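You operate a simulated robot arm through the tools that you are given. There is no shell and no other tool. Be economical: measure what you need, move in short steps, check, and stop when the job is done.

Carry out the task below with a simulated robot arm. There is one attempt and no reset: what you move stays moved.

JOB
Glue the white rosette on the bare block and leave it clamped in the blue press till set.
Fine: glue all over the block's top with the blue brush, brush back; leave the yellow brush; slide in, yellow knob down to the green band.

Only the result counts: the job must be done as asked and must still hold three seconds after the hand-in. Knocking over, shifting, dropping, spilling or breaking anything else fails it.

ROBOT AND FRAMES
A 7-joint arm with a two-finger parallel gripper, fixed in place. Base frame: the origin is at the foot of the arm, x ahead of it, y to its left, z up; the work surface is at about z = 95. Readings come in cm, degrees, newtons and seconds.
With the tool pointing down near the work surface it reaches from about 26 to 68 cm from the base axis. Its first joint turns from -66.0 to 66.0 degrees. Payload 1.57 kg.
The TCP is the grasp point between the finger pads, 3 cm short of the fingertips. In the tool frame z runs along the fingers and y along their closing line. The gripper opens to 11 cm. The fingers are 2.4 cm wide and 1.2 cm thick; the gripper's body (4.8 by 11.2 cm) begins 7.8 cm behind the TCP.
Orientation is that of the tool frame in the base frame, as a unit quaternion [w, x, y, z]. With the fingers straight down and closing along the base's y, the tool's x points along the base's -x, its y along +y and its z along -z.

CONTROLS
- The arm moves only by the tool jog_arm. Its argument "commands" is text: rows parted by semicolons, each of 7 numbers parted by spaces: the shift along the tool's x, y, z in cm, then the turn, a rotation vector about the tool's x, y, z in degrees, then the gripper command, from -1 (fully open) to 1 (shut), values between in proportion. In form: tx ty tz wx wy wz fingers; .... A call has 1 to 8 rows; each row shifts and turns the commanded pose from where the row before left it, along the tool's axes as they then stand. Rows are played at 5 a second. More than 5 cm and 8.6 degrees between two rows, or a gripper value outside its range, and nothing of the call is played. Where a pose cannot be reached the arm comes as near as it can. A force on the tool above 60 N (or 10 N above the force at the start of the call, whichever is more), or a blocked arm, ends the call early, and 0.2 s more pass. The fingers move at their own pace (about 10.8 cm/s each) and stop on an object; they squeeze with about 24 N. The grip force told is the motor's: it shows also when the fingers shut on nothing. Time passes only in rows, and 0.2 s behind the last, so rows that do not move let the fingers close. It gives the time, the measured TCP pose, the force on the tool (base axes), the opening and the grip force at its end, in the units of the frame above (readings bear some noise), and new pictures: "show" is both (left out), scene, wrist or none.
- Cameras (640 x 400 px; columns grow to the right, rows downward): "scene" is fixed at [14.61, -38.28, 143.35]; the picture's right is [0.87, -0.49, 0.00], its down [-0.19, -0.33, -0.93] and it looks along [0.46, 0.81, -0.37] (base axes); focal length 316 px, centre (320, 200). "wrist" rides on the gripper at [7, 1.6, -14.1] in the tool frame; the picture's right is [-0.23, 0.97, 0.00], its down [-0.86, -0.20, -0.48] and it looks along [-0.47, -0.11, 0.88] (tool axes); focal length 222 px, centre (320, 200). There is no depth. A picture from a camera that has moved, and an enlarged one, comes with that camera's place and axes in the base frame and with its lens. The place of the scene camera against the robot may be out by one fixed shift of up to 1.8 cm in any direction.
- close_up(camera, box): a new picture of the part [left, top, right, bottom] of that camera's present view, enlarged. It takes no simulated time.
- sign_off(): hands the job in; it is judged then, once.

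Go step by step. Nothing tells you positions but the pictures and the camera data: compare them with the known pose of the tool, close in by small moves and look again before you grip or let go. The budget is 120 turns and 170 pictures, counting those below and the enlarged ones. Unless the task says otherwise, let go and move clear before handing in, and close with one line.

The tools are called after "Call:" by a JSON object that holds its "fn" and its "kwargs". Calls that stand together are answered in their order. jog_arm: Moves the arm, as the interface text tells. Its arguments: {"type":"object","properties":{"commands":{"type":"string"},"show":{"type":"string","enum":["both","scene","wrist","none"]}},"required":["commands"]} The other tools are called the same way: close_up (camera, box) takes an enlarged picture of a part of a camera's view; sign_off () hands the job in.

At the start:

```text
time: 0.0
ee_pos: [34.82, 11.84, 133.39]
tool_rot: [0.0, 0.0, 1.0, 0.0]
contact_force: [-0.5, 0.2, 0.5]
grip_width: 10.99
grasp_force: 0.1
```

scene: 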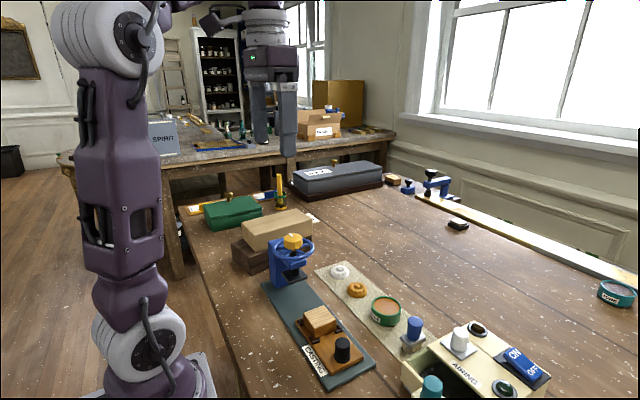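
wrist: 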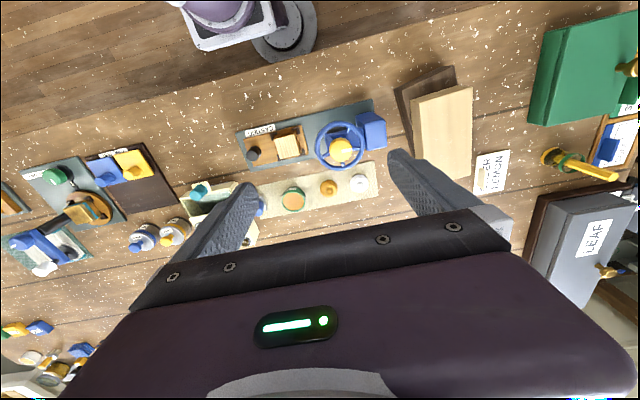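

I see a blue press with a yellow knob, a slide carrying a block in front of it, and a mat with rosettes, a glue pot and brushes. I'll look closer before moving.

Call:
{"fn": "close_up", "kwargs": {"camera": "scene", "box": [240, 220, 400, 400]}}

Call:
{"fn": "close_up", "kwargs": {"camera": "scene", "box": [310, 250, 560, 400]}}

Call:
{"fn": "close_up", "kwargs": {"camera": "wrist", "box": [170, 80, 490, 280]}}

Call:
{"fn": "close_up", "kwargs": {"camera": "wrist", "box": [0, 130, 220, 400]}}

```text
2.22 times, centred on (320, 310) of scene
camera zoom: at [14.61, -38.28, 143.35], right [0.87, -0.49, 0.0], down [-0.19, -0.33, -0.93], along [0.46, 0.81, -0.37], focal length 703 px, centre (320, -44)
```

zoom: 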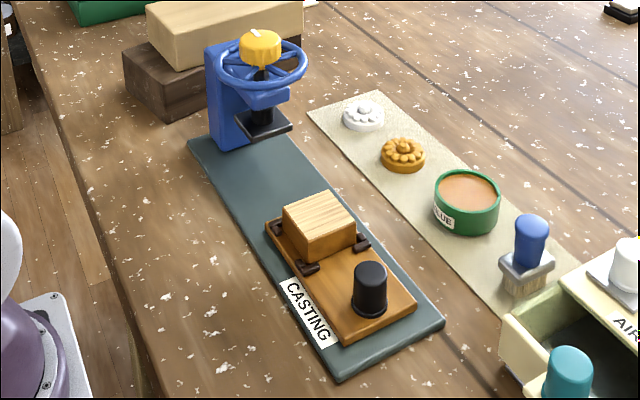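

```text
2.56 times, centred on (435, 325) of scene
camera zoom: at [14.61, -38.28, 143.35], right [0.87, -0.49, 0.0], down [-0.19, -0.33, -0.93], along [0.46, 0.81, -0.37], focal length 810 px, centre (26, -120)
```

zoom: 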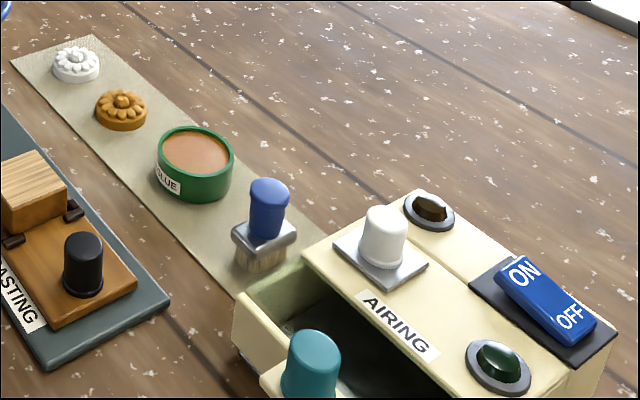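

```text
2.00 times, centred on (330, 180) of wrist
camera zoom: at [27.94, 13.42, 147.41], right [0.23, 0.97, 0.0], down [0.86, -0.2, 0.48], along [0.47, -0.11, -0.88], focal length 444 px, centre (300, 240)
```

zoom: 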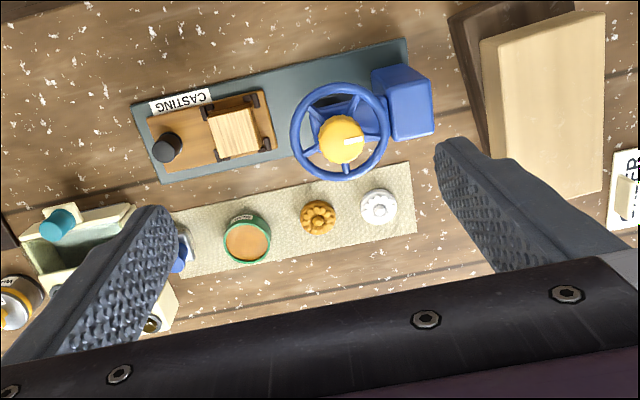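

```text
1.48 times, centred on (110, 265) of wrist
camera zoom: at [27.94, 13.42, 147.41], right [0.23, 0.97, 0.0], down [0.86, -0.2, 0.48], along [0.47, -0.11, -0.88], focal length 329 px, centre (631, 104)
```

zoom: 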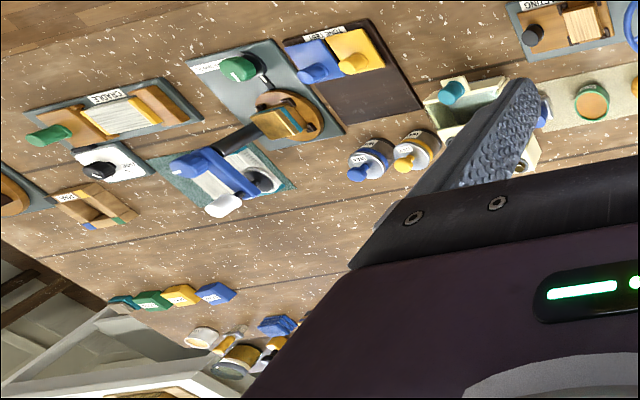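

Estimated positions (x, y): white rosette (52.6, 17.8), glue pot (52.3, 1), blue brush (51.3, -6.8), block (38.6, 4.2), slide knob (38, -2.6) and press knob (38, 14.4). I'm moving to hover above the brush for a better look.

Call:
{"fn": "jog_arm", "kwargs": {"commands": "-2.36 -2.66 2.9 0 0 0 -1;-2.36 -2.66 2.9 0 0 0 -1;-2.36 -2.66 2.9 0 0 0 -1;-2.36 -2.66 2.9 0 0 0 -1;-2.36 -2.66 2.9 0 0 0 -1;-2.36 -2.66 2.9 0 0 0 -1;-2.36 -2.66 2.9 0 0 0 -1;0 0 0 0 0 0 -1"}}

Call:
{"fn": "close_up", "kwargs": {"camera": "scene", "box": [250, 220, 330, 290]}}

```text
time: 1.8
ee_pos: [51.32, -6.72, 112.75]
tool_rot: [0.0, 0.0, 1.0, 0.0]
contact_force: [-0.7, 0.3, -0.5]
grip_width: 11.01
grasp_force: 0.1
camera wrist: at [44.44, -5.22, 127.02], right [0.23, 0.97, 0.0], down [0.86, -0.2, 0.48], along [0.47, -0.11, -0.88], focal length 222 px, centre (320, 200)
```

scene: 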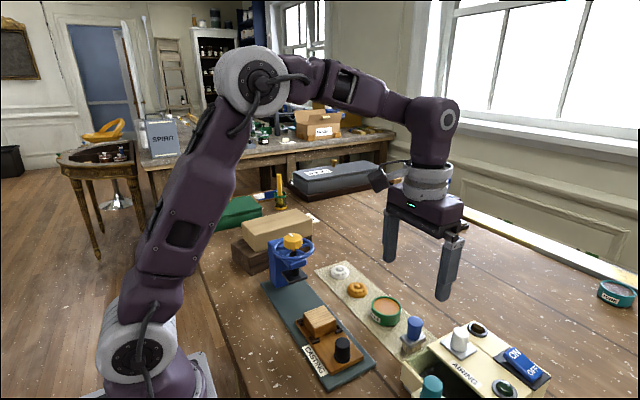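
wrist: 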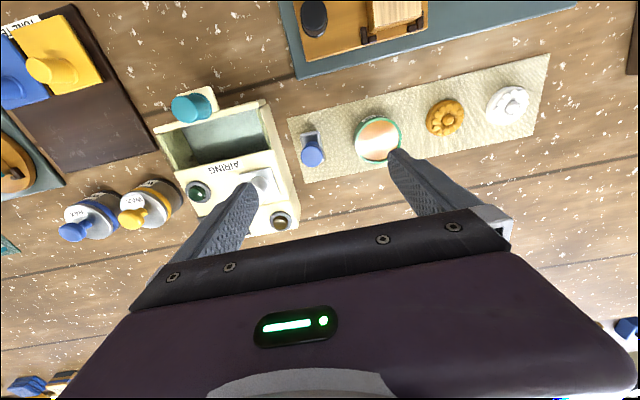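

```text
5.71 times, centred on (290, 255) of scene
camera zoom: at [14.61, -38.28, 143.35], right [0.87, -0.49, 0.0], down [-0.19, -0.33, -0.93], along [0.46, 0.81, -0.37], focal length 1809 px, centre (491, -114)
```

zoom: 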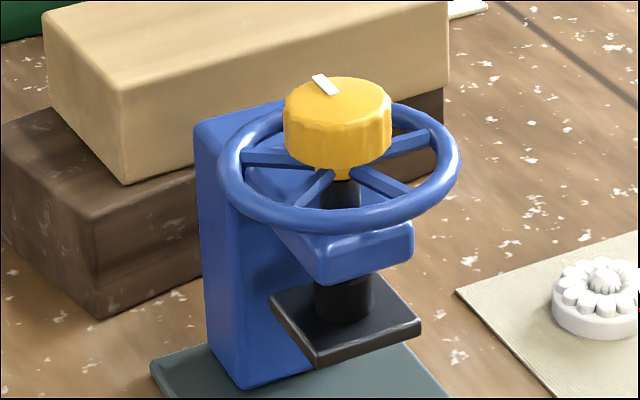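

The brush stands by the glue pot, close to the airing box. I'll zoom in to measure it.

Call:
{"fn": "close_up", "kwargs": {"camera": "wrist", "box": [240, 80, 400, 180]}}

Call:
{"fn": "close_up", "kwargs": {"camera": "scene", "box": [360, 290, 480, 365]}}

```text
4.00 times, centred on (320, 130) of wrist
camera zoom: at [44.44, -5.22, 127.02], right [0.23, 0.97, 0.0], down [0.86, -0.2, 0.48], along [0.47, -0.11, -0.88], focal length 888 px, centre (320, 480)
```

zoom: 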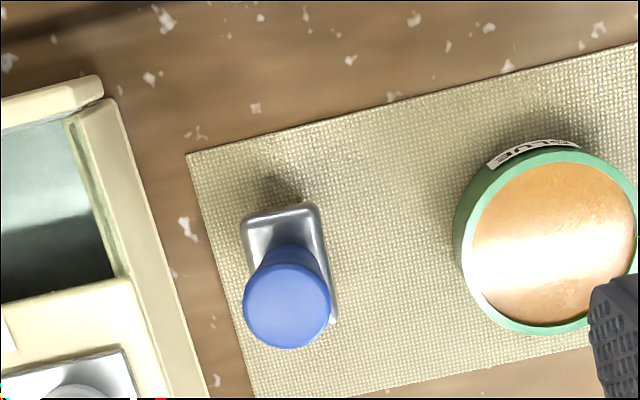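

```text
5.33 times, centred on (420, 328) of scene
camera zoom: at [14.61, -38.28, 143.35], right [0.87, -0.49, 0.0], down [-0.19, -0.33, -0.93], along [0.46, 0.81, -0.37], focal length 1688 px, centre (-213, -480)
```

zoom: 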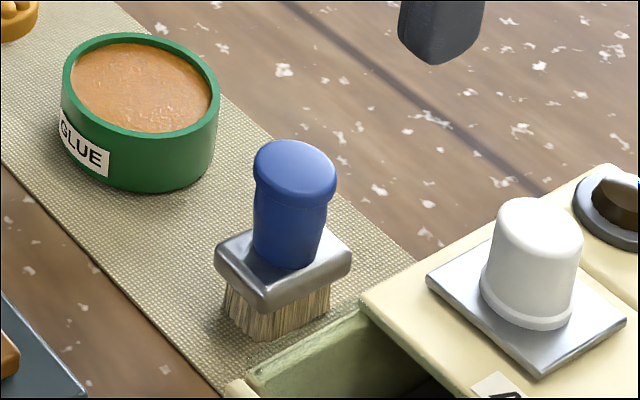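

Brush centre is about (52.0, -8.0) with its handle top near z 101; the airing box edge is near y = -12. I'll narrow the fingers and go partway down to check.

Call:
{"fn": "jog_arm", "kwargs": {"commands": "-0.68 -1.28 0 0 0 0 0.27;0 0 0 0 0 0 0.27;0 0 4 0 0 0 0.27;0 0 3.5 0 0 0 0.27;0 0 0 0 0 0 0.27"}}

Call:
{"fn": "close_up", "kwargs": {"camera": "scene", "box": [360, 280, 480, 355]}}

```text
time: 3.0
ee_pos: [52.09, -7.95, 105.58]
tool_rot: [0.0, 0.0, 1.0, 0.0]
contact_force: [-0.7, 0.0, 0.2]
grip_width: 4.02
grasp_force: 0.1
camera wrist: at [45.15, -6.46, 119.56], right [0.23, 0.97, 0.0], down [0.86, -0.2, 0.48], along [0.47, -0.11, -0.88], focal length 222 px, centre (320, 200)
```

scene: 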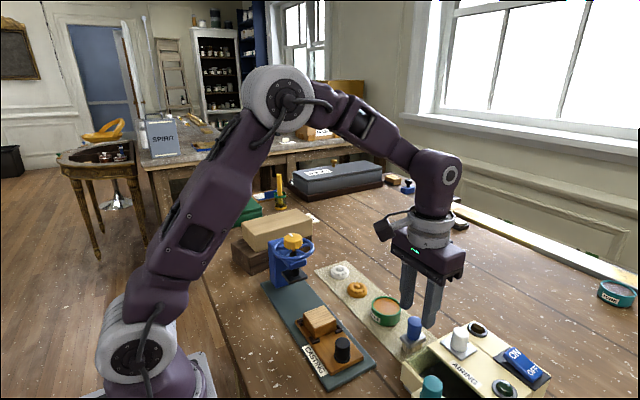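
wrist: 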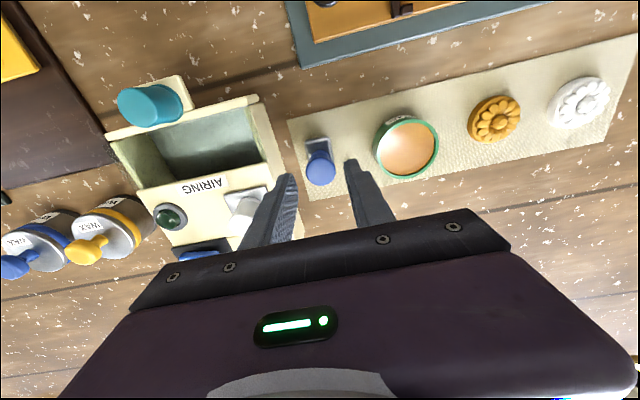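

```text
5.33 times, centred on (420, 318) of scene
camera zoom: at [14.61, -38.28, 143.35], right [0.87, -0.49, 0.0], down [-0.19, -0.33, -0.93], along [0.46, 0.81, -0.37], focal length 1688 px, centre (-213, -427)
```

zoom: 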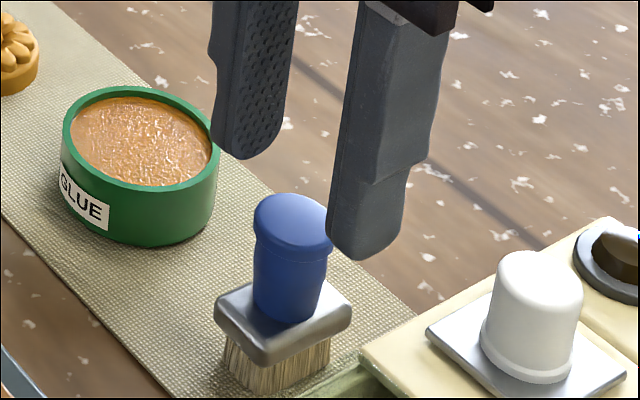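

The fingers straddle the handle. I'll lower and grip it just above the metal ferrule.

Call:
{"fn": "jog_arm", "kwargs": {"commands": "0.2 0 2.2 0 0 0 0.27;0 0 2.2 0 0 0 0.27;0 0 0 0 0 0 0.27;0 0 0 0 0 0 1;0 0 0 0 0 0 1;0 0 0 0 0 0 1"}}

Call:
{"fn": "close_up", "kwargs": {"camera": "scene", "box": [360, 280, 480, 355]}}

```text
time: 4.4
ee_pos: [51.93, -8.1, 101.07]
tool_rot: [0.0, 0.0, 1.0, 0.0]
contact_force: [0.4, 0.0, -0.2]
grip_width: 2.29
grasp_force: 23.9
camera wrist: at [44.98, -6.54, 115.16], right [0.23, 0.97, 0.0], down [0.85, -0.2, 0.48], along [0.47, -0.11, -0.88], focal length 222 px, centre (320, 200)
```

scene: 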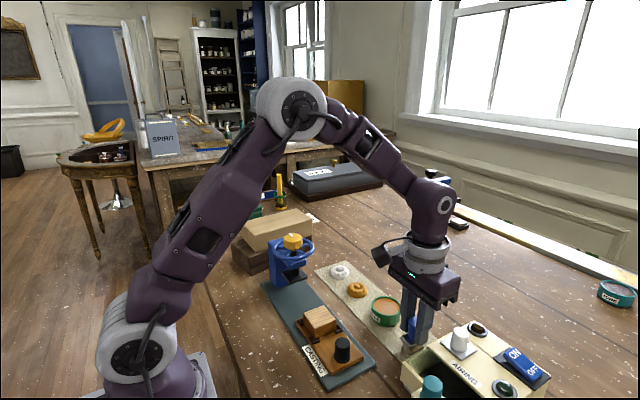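
wrist: 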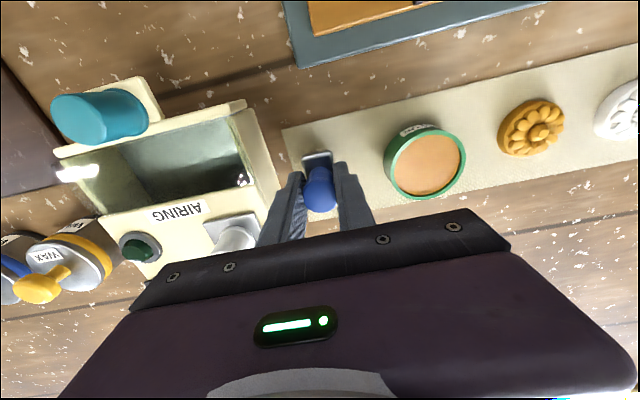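

```text
5.33 times, centred on (420, 318) of scene
camera zoom: at [14.61, -38.28, 143.35], right [0.87, -0.49, 0.0], down [-0.19, -0.33, -0.93], along [0.46, 0.81, -0.37], focal length 1688 px, centre (-213, -427)
```

zoom: 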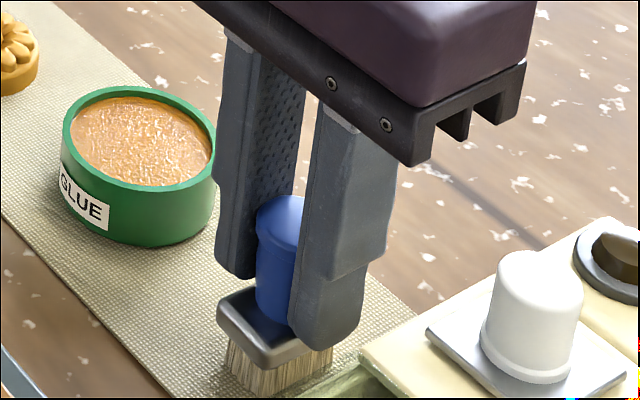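

Brush gripped; its parking pose is TCP (51.93, -8.1, 101.07). I'll lift it and hover just above the glue pot at about (52.9, 0.5).

Call:
{"fn": "jog_arm", "kwargs": {"commands": "0 0 -3 0 0 0 1;0 0 -3 0 0 0 1;-0.5 4.3 0 0 0 0 1;-0.47 4.3 0 0 0 0 1;0 0 2 0 0 0 1;0 0 0 0 0 0 1"}}

Call:
{"fn": "close_up", "kwargs": {"camera": "scene", "box": [340, 260, 460, 335]}}

Call:
{"fn": "close_up", "kwargs": {"camera": "wrist", "box": [240, 100, 400, 220]}}

```text
time: 5.8
ee_pos: [52.84, 0.76, 105.0]
tool_rot: [0.0, 0.0, 1.0, -0.001]
contact_force: [-1.2, 0.6, -0.8]
grip_width: 2.27
grasp_force: 23.9
camera wrist: at [45.94, 2.23, 119.1], right [0.23, 0.97, 0.0], down [0.85, -0.2, 0.48], along [0.47, -0.11, -0.88], focal length 222 px, centre (320, 200)
```

scene: 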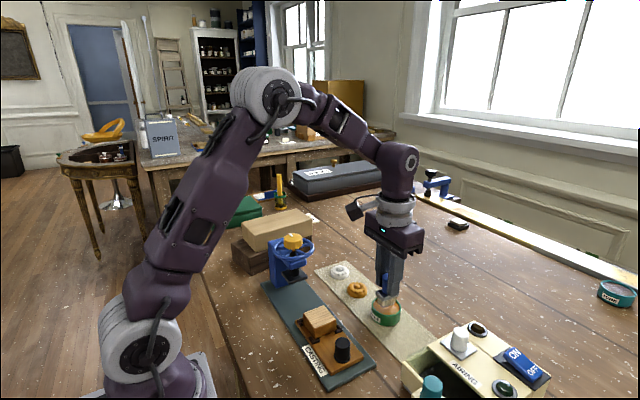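
wrist: 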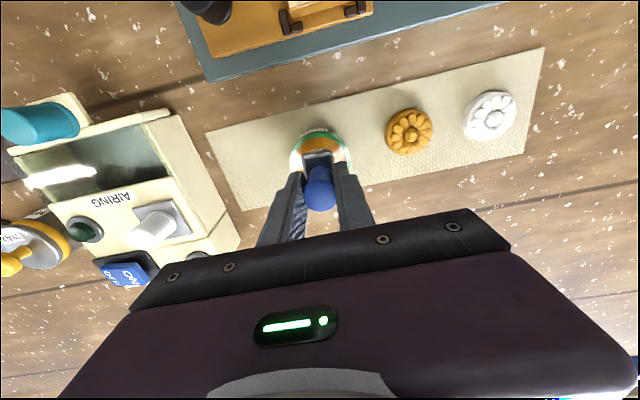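

```text
5.33 times, centred on (400, 298) of scene
camera zoom: at [14.62, -38.28, 143.35], right [0.87, -0.49, 0.0], down [-0.19, -0.33, -0.93], along [0.46, 0.81, -0.37], focal length 1688 px, centre (-107, -320)
```

zoom: 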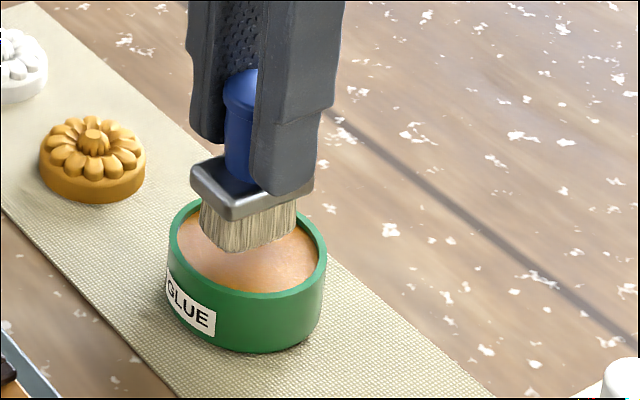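

```text
3.33 times, centred on (320, 160) of wrist
camera zoom: at [45.94, 2.23, 119.1], right [0.23, 0.97, 0.0], down [0.85, -0.2, 0.48], along [0.47, -0.11, -0.88], focal length 740 px, centre (320, 333)
```

zoom: 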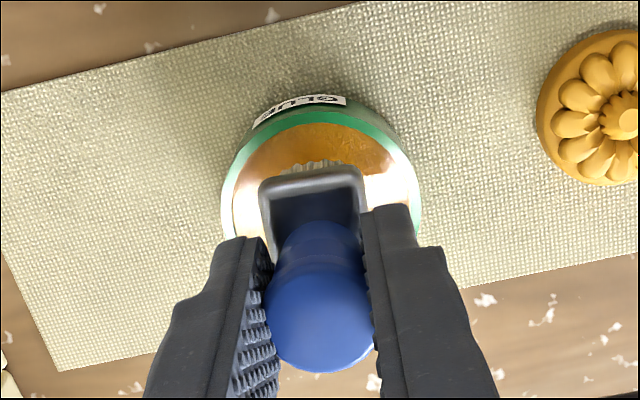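

The pot is about 6 cm wide, so the bristles fit easily. I'll lower into the glue.

Call:
{"fn": "jog_arm", "kwargs": {"commands": "-0.3 0 1.2 0 0 0 1;0 0 1 0 0 0 1;0 0 0 0 0 0 1", "show": "wrist"}}

Call:
{"fn": "close_up", "kwargs": {"camera": "scene", "box": [340, 260, 460, 335]}}

```text
time: 6.4
ee_pos: [53.35, 0.61, 103.87]
tool_rot: [0.008, 0.001, 1.0, 0.0]
contact_force: [-1.2, 0.4, 19.8]
grip_width: 2.22
grasp_force: 23.6
stopped in row 2: the force on the tool passed its limit (the readings are from after the stop); the commanded pose is now the measured one
camera wrist: at [46.27, 2.19, 117.84], right [0.23, 0.97, 0.0], down [0.85, -0.2, 0.49], along [0.48, -0.11, -0.87], focal length 222 px, centre (320, 200)
```

wrist: 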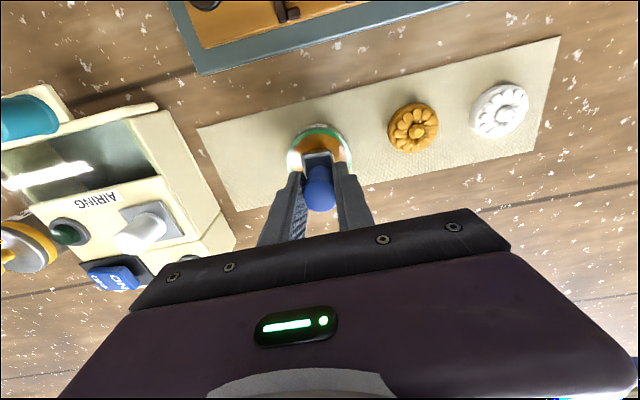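

```text
5.33 times, centred on (400, 298) of scene
camera zoom: at [14.58, -38.28, 143.36], right [0.87, -0.49, 0.0], down [-0.18, -0.33, -0.93], along [0.46, 0.81, -0.37], focal length 1688 px, centre (-107, -320)
```

zoom: 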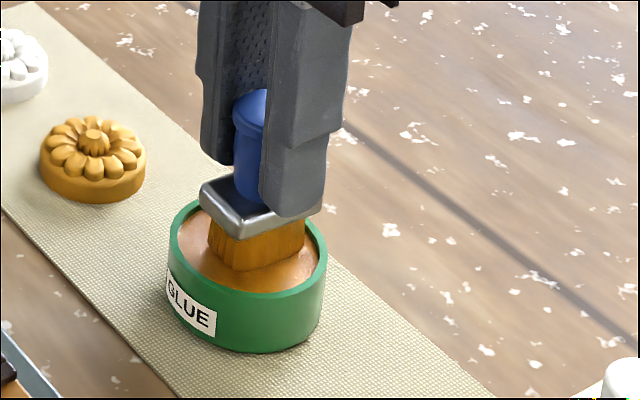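

The bristles turned orange, so the brush is loaded. I'll lift, correct the small tilt, and look closely at the block.

Call:
{"fn": "jog_arm", "kwargs": {"commands": "0 0 -3 0 0.9 0 1;0 0 -3.5 0 0 0 1;3 0.9 0 0 0 0 1;4 0.9 0 0 0 0 1;0 0 0 0 0 0 1"}}

Call:
{"fn": "close_up", "kwargs": {"camera": "scene", "box": [280, 290, 380, 390]}}

Call:
{"fn": "close_up", "kwargs": {"camera": "wrist", "box": [200, 0, 440, 150]}}

```text
time: 7.6
ee_pos: [46.29, 2.42, 110.26]
tool_rot: [-0.003, -0.001, 1.0, 0.0]
contact_force: [0.3, 0.2, -0.3]
grip_width: 2.27
grasp_force: 23.9
camera wrist: at [39.43, 3.99, 124.33], right [0.23, 0.97, 0.0], down [0.86, -0.2, 0.47], along [0.46, -0.11, -0.88], focal length 222 px, centre (320, 200)
```

scene: 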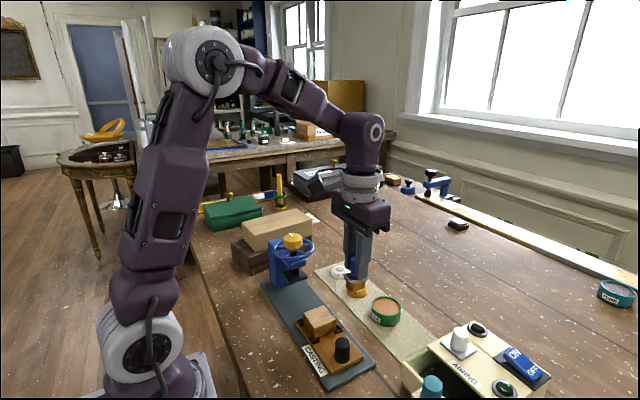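
wrist: 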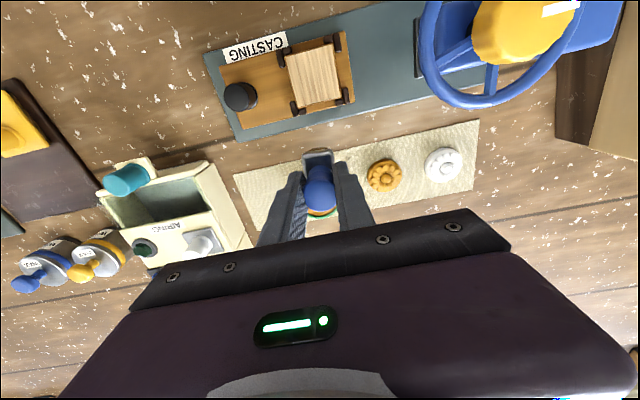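

```text
4.00 times, centred on (330, 340) of scene
camera zoom: at [14.61, -38.28, 143.35], right [0.87, -0.49, 0.0], down [-0.19, -0.33, -0.93], along [0.46, 0.81, -0.37], focal length 1266 px, centre (280, -360)
```

zoom: 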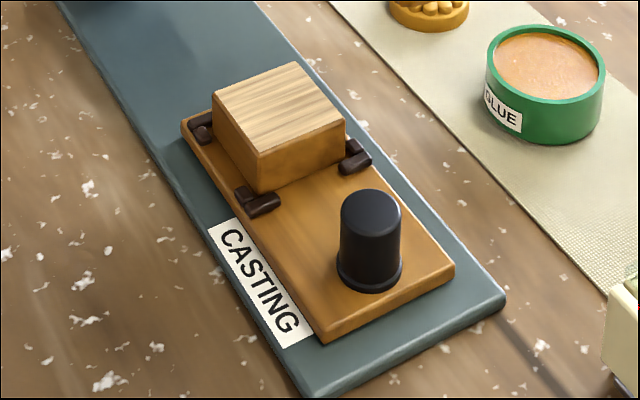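

```text
2.67 times, centred on (320, 75) of wrist
camera zoom: at [39.43, 3.99, 124.33], right [0.23, 0.97, 0.0], down [0.86, -0.2, 0.47], along [0.46, -0.11, -0.88], focal length 592 px, centre (320, 533)
```

zoom: 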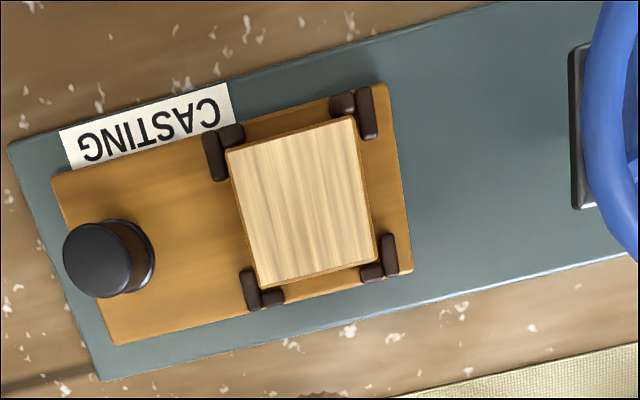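

The block top spans about x 36.6–41.4, y 1.0–5.8, at z ≈ 98.7. I'll bring the brush over it and look before touching.

Call:
{"fn": "jog_arm", "kwargs": {"commands": "3.6 0.5 0 0 0 0 1;3.6 0.5 0 0 0 0 1;0 0 2.3 0 0 0 1;0 0 2 0 0 0 1;0 0 0 0 0 0 1"}}

Call:
{"fn": "close_up", "kwargs": {"camera": "scene", "box": [270, 270, 370, 370]}}

Call:
{"fn": "close_up", "kwargs": {"camera": "wrist", "box": [240, 100, 400, 220]}}

```text
time: 8.8
ee_pos: [39.16, 3.37, 105.93]
tool_rot: [-0.003, -0.001, 1.0, 0.0]
contact_force: [-0.3, 0.1, -0.6]
grip_width: 2.25
grasp_force: 24.1
camera wrist: at [32.29, 4.97, 120.09], right [0.23, 0.97, 0.0], down [0.86, -0.2, 0.47], along [0.46, -0.11, -0.88], focal length 222 px, centre (320, 200)
```

scene: 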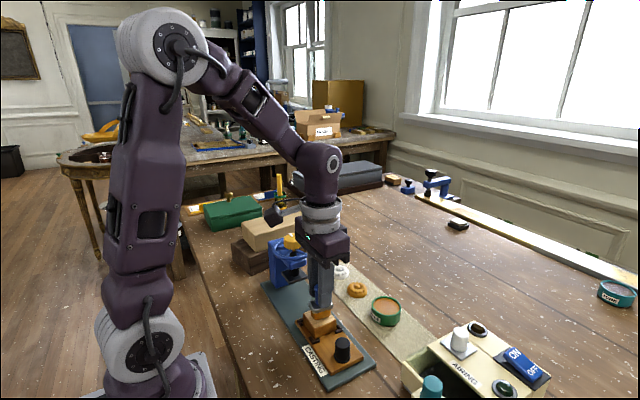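
wrist: 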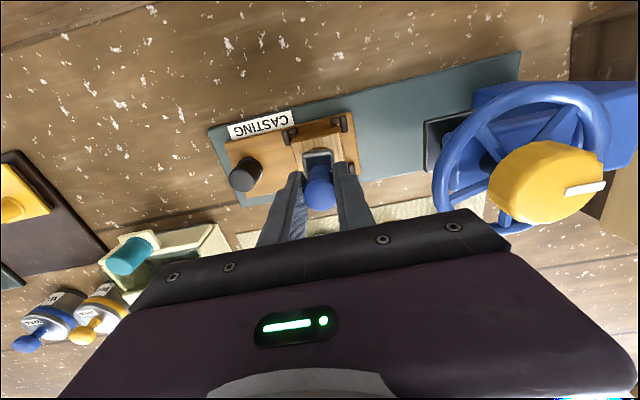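

```text
4.00 times, centred on (320, 320) of scene
camera zoom: at [14.61, -38.28, 143.35], right [0.87, -0.49, 0.0], down [-0.19, -0.33, -0.93], along [0.46, 0.81, -0.37], focal length 1266 px, centre (320, -280)
```

zoom: 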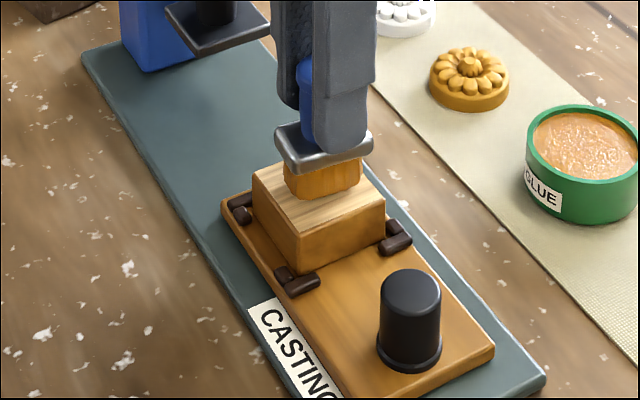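

```text
3.33 times, centred on (320, 160) of wrist
camera zoom: at [32.29, 4.97, 120.09], right [0.23, 0.97, 0.0], down [0.86, -0.2, 0.47], along [0.46, -0.11, -0.88], focal length 740 px, centre (320, 333)
```

zoom: 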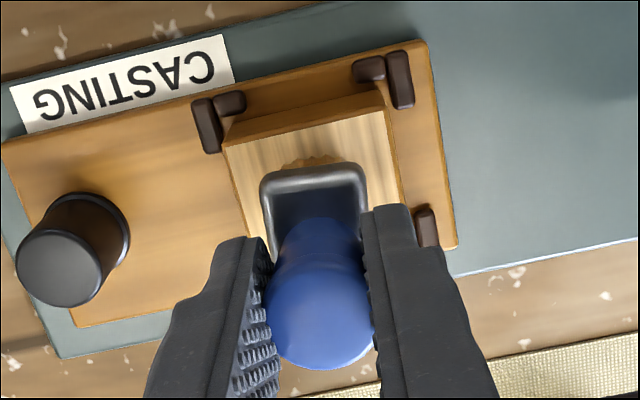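

The brush is centred over the block. I'll shift to its near-right corner and lower in small steps until it touches.

Call:
{"fn": "jog_arm", "kwargs": {"commands": "0.9 -1.4 0 0 0 0 1;0 0 0.5 0 0 0 1;0 0 0.3 0 0 0 1;0 0 0.2 0 0 0 1;0 0 0 0 0 0 1", "show": "none"}}

Call:
{"fn": "close_up", "kwargs": {"camera": "scene", "box": [270, 270, 370, 370]}}

```text
time: 9.7
ee_pos: [38.23, 2.02, 105.37]
tool_rot: [0.001, -0.002, 1.0, 0.0]
contact_force: [-7.0, -0.2, 30.6]
grip_width: 2.2
grasp_force: 24.4
stopped in row 4: the force on the tool passed its limit (the readings are from after the stop); the commanded pose is now the measured one
```

```text
4.00 times, centred on (320, 320) of scene
camera zoom: at [14.55, -38.28, 143.36], right [0.87, -0.49, 0.0], down [-0.18, -0.33, -0.93], along [0.46, 0.81, -0.37], focal length 1266 px, centre (320, -280)
```

zoom: 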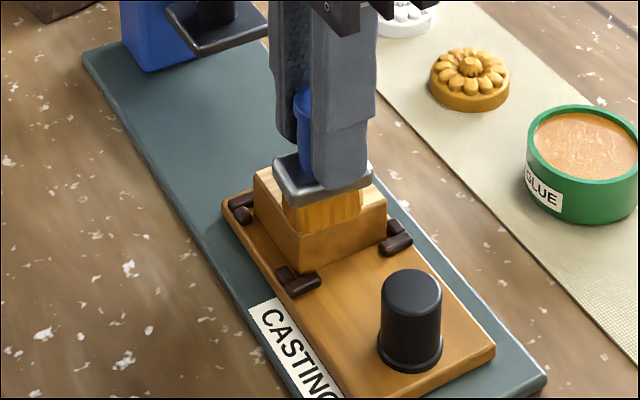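

Contact is at TCP z ≈ 105.4. I'll ease off a little and stroke along x.

Call:
{"fn": "jog_arm", "kwargs": {"commands": "0 0 -0.1 0 0 0 1;-0.6 0 0 0 0 0 1;-0.6 0 0 0 0 0 1;-0.6 0 0 0 0 0 1;0 0 -1.5 0 0 0 1;0 3 -1 0 0 0 1;0 0 0 0 0 0 1", "show": "wrist"}}

Call:
{"fn": "close_up", "kwargs": {"camera": "scene", "box": [270, 270, 370, 370]}}

```text
time: 11.3
ee_pos: [40.03, 5.06, 107.78]
tool_rot: [0.0, 0.0, 1.0, -0.001]
contact_force: [0.0, 0.1, -0.2]
grip_width: 2.25
grasp_force: 24.6
camera wrist: at [33.18, 6.59, 122.03], right [0.23, 0.97, 0.0], down [0.86, -0.2, 0.48], along [0.47, -0.11, -0.88], focal length 222 px, centre (320, 200)
```

wrist: 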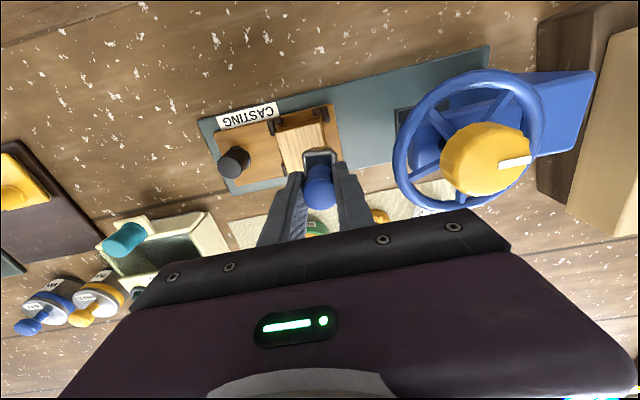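

```text
4.00 times, centred on (320, 320) of scene
camera zoom: at [14.61, -38.28, 143.35], right [0.87, -0.49, 0.0], down [-0.19, -0.33, -0.93], along [0.46, 0.81, -0.37], focal length 1266 px, centre (320, -280)
```

zoom: 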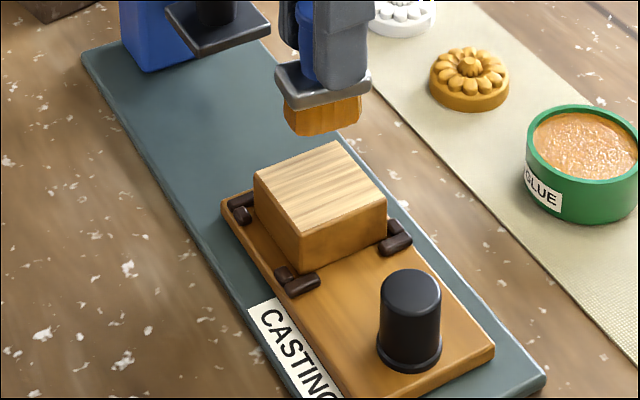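

No glue is obvious on the block yet. I'll zoom harder to be sure.

Call:
{"fn": "close_up", "kwargs": {"camera": "scene", "box": [325, 300, 375, 340]}}

Call:
{"fn": "close_up", "kwargs": {"camera": "wrist", "box": [260, 100, 350, 170]}}

```text
10.00 times, centred on (350, 320) of scene
camera zoom: at [14.61, -38.28, 143.35], right [0.87, -0.49, 0.0], down [-0.19, -0.33, -0.93], along [0.46, 0.81, -0.37], focal length 3165 px, centre (20, -1000)
```

zoom: 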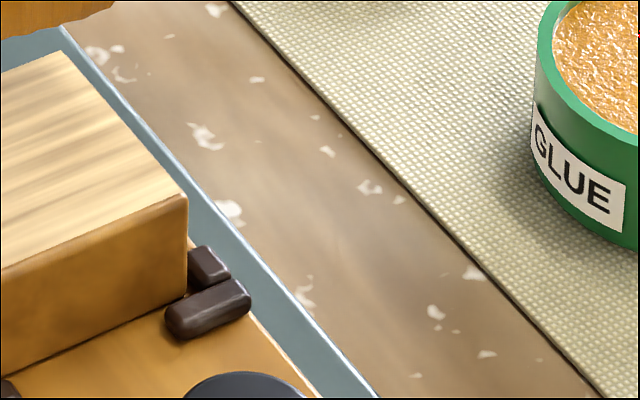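

```text
5.71 times, centred on (305, 135) of wrist
camera zoom: at [33.18, 6.59, 122.03], right [0.23, 0.97, 0.0], down [0.86, -0.2, 0.48], along [0.47, -0.11, -0.88], focal length 1269 px, centre (406, 571)
```

zoom: 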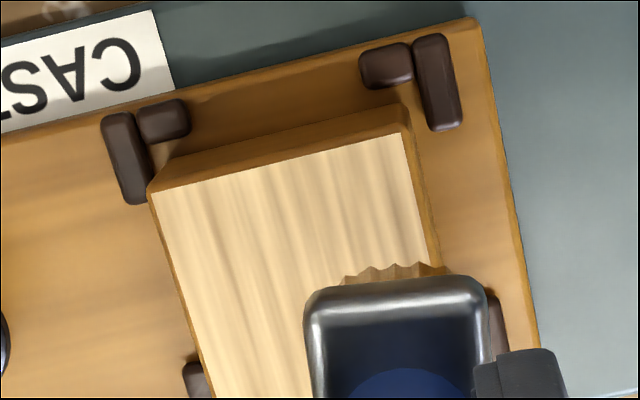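

Still bare: the stroke was probably just above the surface. I'll lower in finer steps on this side and look at the force.

Call:
{"fn": "jog_arm", "kwargs": {"commands": "0 -0.3 1.8 0 0 0 1;0 0 0.35 0 0 0 1;0 0 0.1 0 0 0 1;0 0 0.1 0 0 0 1;0 0 0 0 0 0 1", "show": "none"}}

```text
time: 12.5
ee_pos: [40.04, 4.71, 105.45]
tool_rot: [0.0, -0.001, 1.0, 0.0]
contact_force: [0.0, -0.2, 3.2]
grip_width: 2.21
grasp_force: 24.2
```

Light contact (3 N) at 105.45. I'll stroke along x with slightly more pressure.

Call:
{"fn": "jog_arm", "kwargs": {"commands": "0 0 0.05 0 0 0 1;0.5 0 0 0 0 0 1;0.5 0 0 0 0 0 1;0.5 0 0 0 0 0 1;0.4 0 0 0 0 0 1;0 0 0 0 0 0 1", "show": "none"}}

Call:
{"fn": "close_up", "kwargs": {"camera": "scene", "box": [290, 285, 360, 335]}}

```text
time: 13.9
ee_pos: [38.17, 4.83, 105.47]
tool_rot: [0.001, 0.0, 1.0, 0.001]
contact_force: [2.6, -0.1, 5.5]
grip_width: 2.24
grasp_force: 24.3
```

```text
8.00 times, centred on (325, 310) of scene
camera zoom: at [14.61, -38.28, 143.35], right [0.87, -0.49, 0.0], down [-0.19, -0.33, -0.93], along [0.46, 0.81, -0.37], focal length 2532 px, centre (280, -680)
```

zoom: 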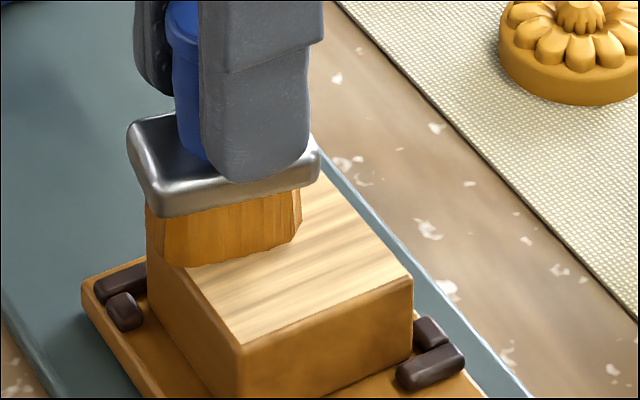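

There is real contact now, but no trace visible. I'll sweep across y in contact and then look.

Call:
{"fn": "jog_arm", "kwargs": {"commands": "0 -0.5 0.05 0 0 0 1;0 -0.5 0 0 0 0 1;0 -0.5 0 0 0 0 1;0 -0.5 0 0 0 0 1;0 -0.5 0 0 0 0 1;0 -0.4 0 0 0 0 1;0 0 0 0 0 0 1", "show": "none"}}

Call:
{"fn": "close_up", "kwargs": {"camera": "scene", "box": [290, 285, 360, 335]}}

```text
time: 15.5
ee_pos: [38.16, 1.88, 105.47]
tool_rot: [-0.001, -0.001, 1.0, 0.0]
contact_force: [0.7, 4.5, 16.9]
grip_width: 2.26
grasp_force: 23.7
```

```text
8.00 times, centred on (325, 310) of scene
camera zoom: at [14.59, -38.27, 143.36], right [0.87, -0.49, 0.0], down [-0.18, -0.33, -0.93], along [0.46, 0.81, -0.37], focal length 2532 px, centre (280, -680)
```

zoom: 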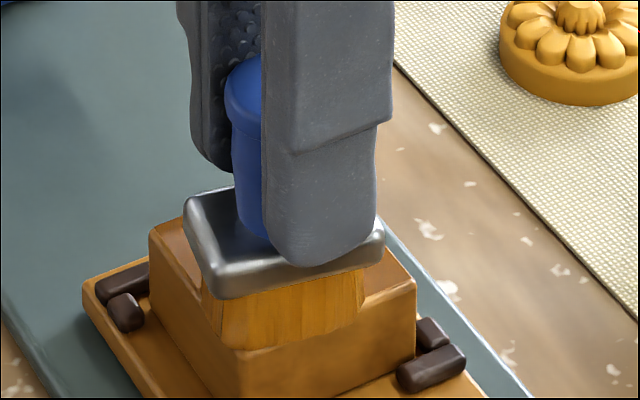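

The top has turned glossy orange with glue. I'll finish the remaining area by stroking +x, then back along +y, then lifting.

Call:
{"fn": "jog_arm", "kwargs": {"commands": "-0.6 0.1 0 0 0 0 1;-0.7 0 0 0 0 0 1;-0.6 0 0 0 0 0 1;0 0.7 0 0 0 0 1;0 0.7 0 0 0 0 1;0 0.7 0 0 0 0 1;0 0.7 0 0 0 0 1;0 0 0 0 0 0 1", "show": "none"}}

Call:
{"fn": "jog_arm", "kwargs": {"commands": "0 0 -2 0 0 0 1;0 0 -3 0 0 0 1;-3 -2 0 0 0 0 1;-3 -2 0 0 0 0 1;0 0 0 0 0 0 1"}}

Call:
{"fn": "close_up", "kwargs": {"camera": "scene", "box": [270, 270, 370, 370]}}

Call:
{"fn": "close_up", "kwargs": {"camera": "wrist", "box": [200, 0, 440, 150]}}

```text
time: 17.3
ee_pos: [40.17, 4.78, 105.45]
tool_rot: [-0.001, -0.001, 1.0, 0.0]
contact_force: [0.5, -0.8, 2.8]
grip_width: 2.25
grasp_force: 23.8
```

```text
time: 18.5
ee_pos: [46.1, 0.66, 110.53]
tool_rot: [0.0, 0.0, 1.0, 0.0]
contact_force: [0.3, 0.5, -0.2]
grip_width: 2.24
grasp_force: 23.7
camera wrist: at [39.21, 2.27, 124.59], right [0.23, 0.97, 0.0], down [0.86, -0.2, 0.48], along [0.47, -0.11, -0.88], focal length 222 px, centre (320, 200)
```

scene: 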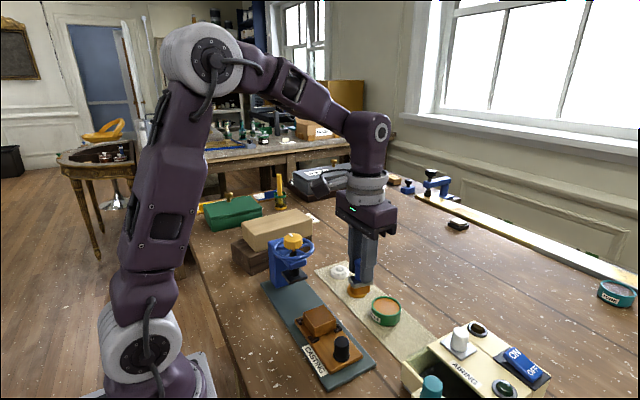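
wrist: 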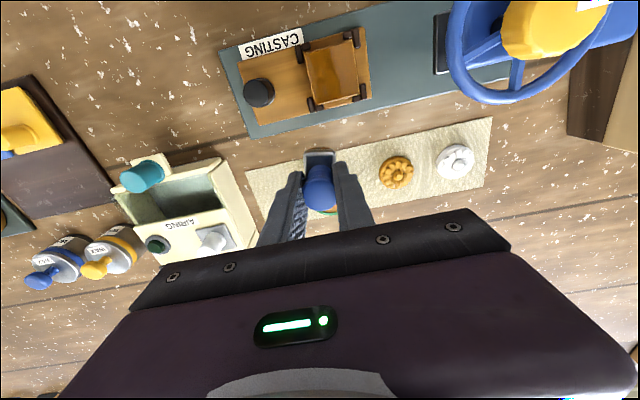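

```text
4.00 times, centred on (320, 320) of scene
camera zoom: at [14.61, -38.28, 143.35], right [0.87, -0.49, 0.0], down [-0.19, -0.33, -0.93], along [0.46, 0.81, -0.37], focal length 1266 px, centre (320, -280)
```

zoom: 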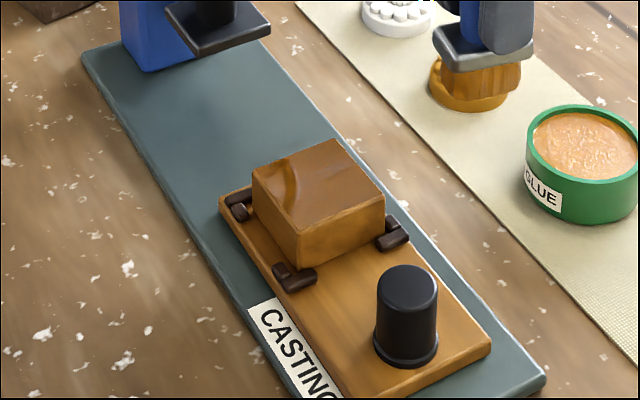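

```text
2.67 times, centred on (320, 75) of wrist
camera zoom: at [39.21, 2.27, 124.59], right [0.23, 0.97, 0.0], down [0.86, -0.2, 0.48], along [0.47, -0.11, -0.88], focal length 592 px, centre (320, 533)
```

zoom: 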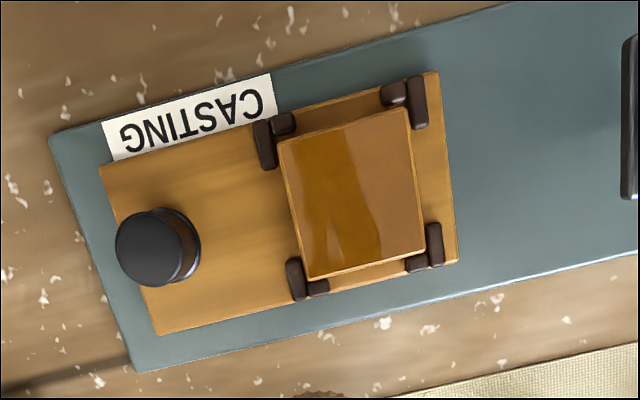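

The whole top is coated. Now I'll return the brush to its original spot at (51.93, -8.1).

Call:
{"fn": "jog_arm", "kwargs": {"commands": "-1.95 -2.92 0 0 0 0 1;-1.94 -2.92 0 0 0 0 1;-1.94 -2.92 0 0 0 0 1;0 0 4 0 0 0 1;0 0 3.7 0 0 0 1;0 0 1 0 0 0 1;0 0 0.3 0 0 0 1;0 0 0 0 0 0 1"}}

Call:
{"fn": "close_up", "kwargs": {"camera": "scene", "box": [360, 280, 480, 355]}}

```text
time: 20.3
ee_pos: [51.96, -8.05, 101.42]
tool_rot: [0.0, 0.0, 1.0, 0.0]
contact_force: [-1.2, 0.5, -0.8]
grip_width: 2.26
grasp_force: 24.2
camera wrist: at [44.99, -6.49, 115.5], right [0.23, 0.97, 0.0], down [0.86, -0.2, 0.48], along [0.47, -0.11, -0.88], focal length 222 px, centre (320, 200)
```

scene: 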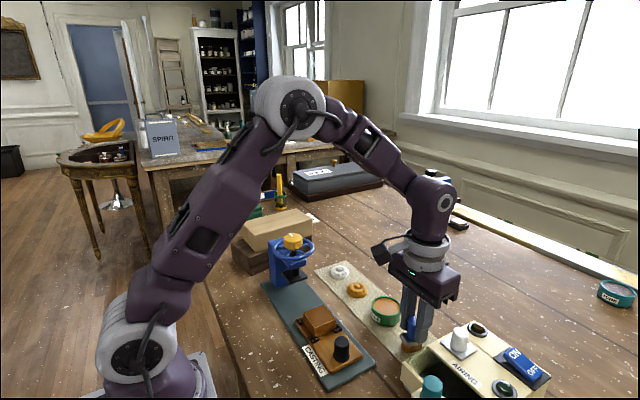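
wrist: 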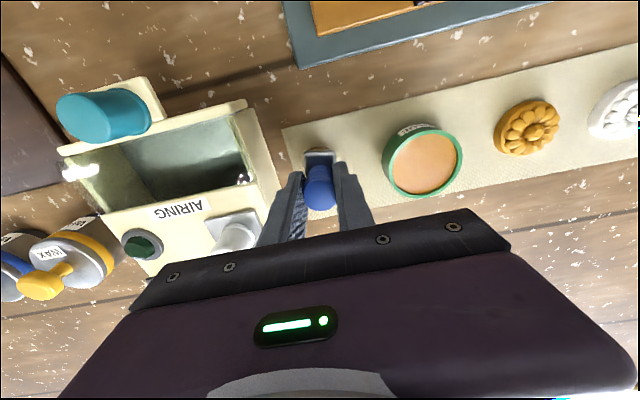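

```text
5.33 times, centred on (420, 318) of scene
camera zoom: at [14.61, -38.28, 143.35], right [0.87, -0.49, 0.0], down [-0.19, -0.33, -0.93], along [0.46, 0.81, -0.37], focal length 1688 px, centre (-213, -427)
```

zoom: 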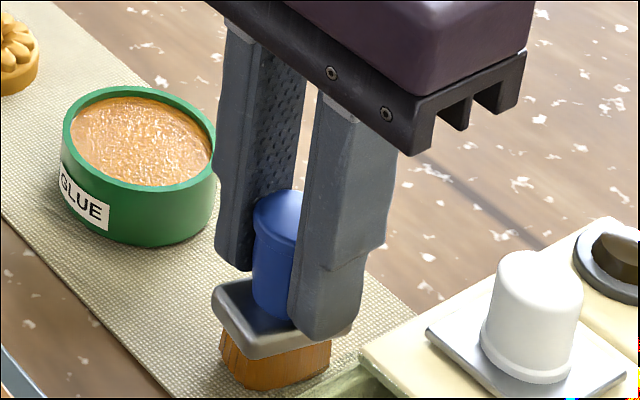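

Nearly down; I'll lower gently until it touches the mat.

Call:
{"fn": "jog_arm", "kwargs": {"commands": "0 0 0.15 0 0 0 1;0 0 0.1 0 0 0 1;0 0 0 0 0 0 1", "show": "none"}}

```text
time: 21.1
ee_pos: [51.93, -7.99, 101.2]
tool_rot: [0.0, -0.001, 1.0, 0.0]
contact_force: [0.0, 0.7, 0.4]
grip_width: 2.24
grasp_force: 23.8
```

Call:
{"fn": "jog_arm", "kwargs": {"commands": "0 0 0.07 0 0 0 1;0 0 0.07 0 0 0 1;0 0 0 0 0 0 1", "show": "none"}}

```text
time: 21.9
ee_pos: [51.98, -8.02, 101.16]
tool_rot: [0.001, -0.001, 1.0, 0.0]
contact_force: [-2.9, 1.9, 20.3]
grip_width: 2.24
grasp_force: 23.7
```

The brush is on the mat (20 N). I'll release with a small opening and lift clear.

Call:
{"fn": "jog_arm", "kwargs": {"commands": "0 0 -0.05 0 0 0 1;0 0 0 0 0 0 0.27;0 0 0 0 0 0 0.27;0 0 -2 0 0 0 0.27;0 0 -4 0 0 0 0.27;0 0 -3 0 0 0 0.27;0 0 0 0 0 0 0.27"}}

Call:
{"fn": "close_up", "kwargs": {"camera": "scene", "box": [360, 290, 480, 365]}}

```text
time: 23.5
ee_pos: [52.0, -8.13, 110.14]
tool_rot: [0.0, -0.001, 1.0, 0.001]
contact_force: [0.0, -0.1, -0.2]
grip_width: 4.02
grasp_force: 0.0
camera wrist: at [45.05, -6.57, 124.22], right [0.23, 0.97, 0.0], down [0.86, -0.2, 0.48], along [0.47, -0.11, -0.88], focal length 222 px, centre (320, 200)
```

scene: 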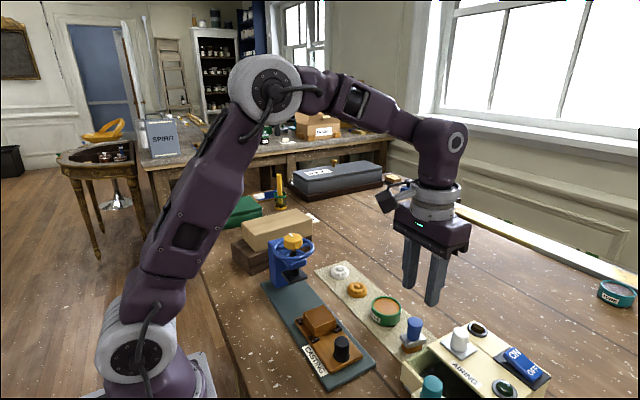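
wrist: 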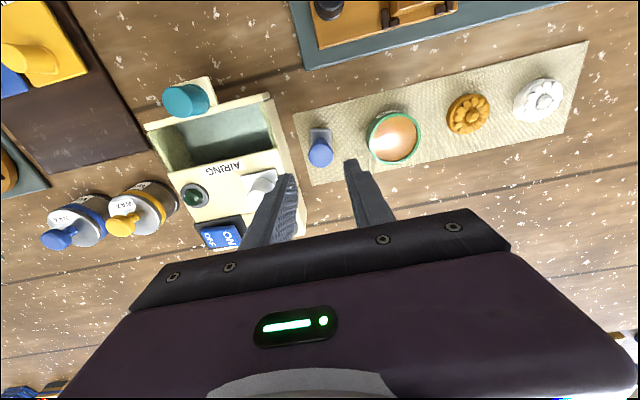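

```text
5.33 times, centred on (420, 328) of scene
camera zoom: at [14.61, -38.28, 143.35], right [0.87, -0.49, 0.0], down [-0.19, -0.33, -0.93], along [0.46, 0.81, -0.37], focal length 1688 px, centre (-213, -480)
```

zoom: 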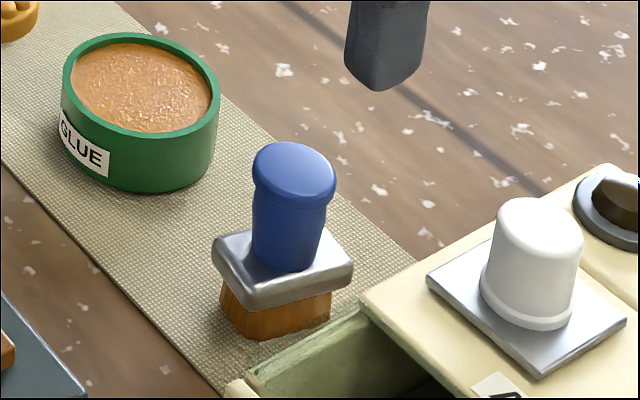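

The brush is back exactly where it was. Next I'll hover over the white rosette near (52.8, 17.4).

Call:
{"fn": "jog_arm", "kwargs": {"commands": "-0.13 4.25 0 0 0 0 -0.1;-0.13 4.25 0 0 0 0 -0.1;-0.13 4.25 0 0 0 0 -0.1;-0.13 4.25 0 0 0 0 -0.1;-0.13 4.25 0 0 0 0 -0.1;-0.13 4.25 0 0 0 0 -0.1;0 0 3 0 0 0 -0.1;0 0 0 0 0 0 -0.1"}}

Call:
{"fn": "close_up", "kwargs": {"camera": "wrist", "box": [240, 90, 400, 190]}}

Call:
{"fn": "close_up", "kwargs": {"camera": "scene", "box": [310, 240, 390, 300]}}

```text
time: 25.3
ee_pos: [52.6, 17.44, 107.08]
tool_rot: [-0.001, -0.001, 1.0, 0.0]
contact_force: [0.1, 0.2, -0.5]
grip_width: 6.08
grasp_force: 0.1
camera wrist: at [45.74, 18.98, 121.3], right [0.23, 0.97, 0.0], down [0.86, -0.2, 0.48], along [0.47, -0.11, -0.88], focal length 222 px, centre (320, 200)
```

scene: 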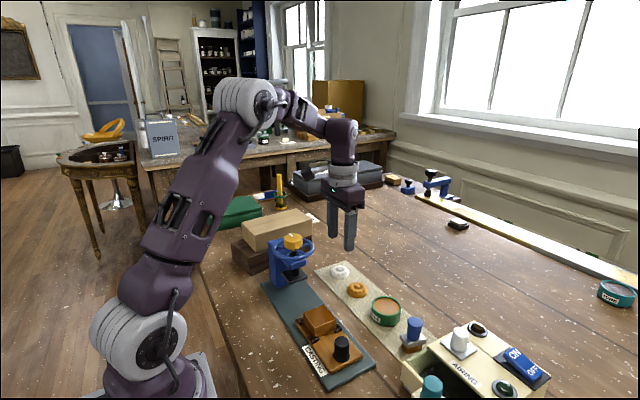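
wrist: 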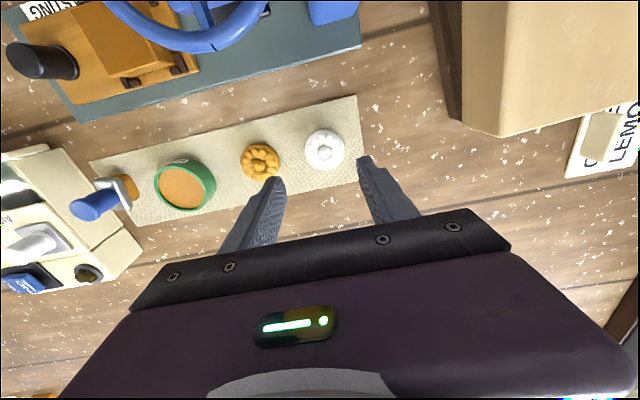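

```text
4.00 times, centred on (320, 140) of wrist
camera zoom: at [45.74, 18.98, 121.3], right [0.23, 0.97, 0.0], down [0.86, -0.2, 0.48], along [0.47, -0.11, -0.88], focal length 888 px, centre (320, 440)
```

zoom: 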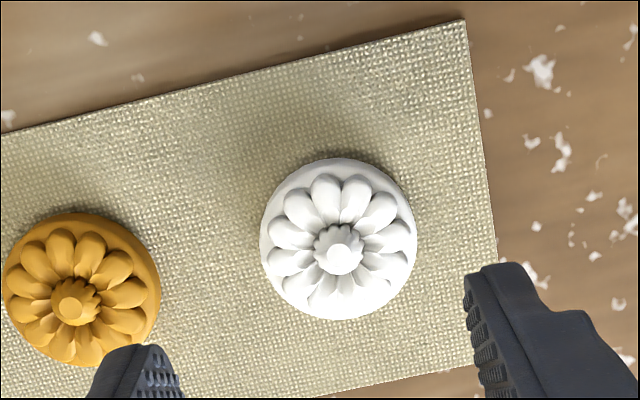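

```text
6.67 times, centred on (350, 270) of scene
camera zoom: at [14.61, -38.28, 143.35], right [0.87, -0.49, 0.0], down [-0.19, -0.33, -0.93], along [0.46, 0.81, -0.37], focal length 2110 px, centre (120, -267)
```

zoom: 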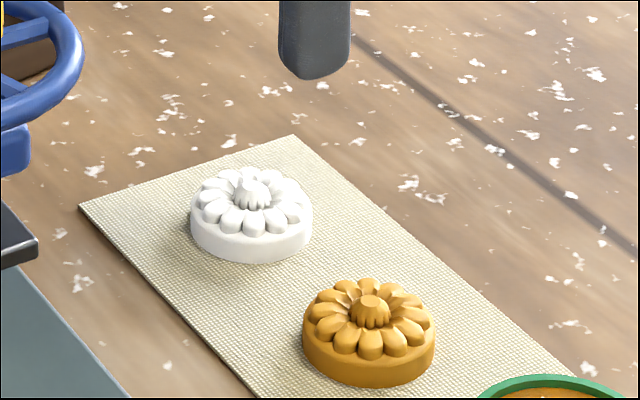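

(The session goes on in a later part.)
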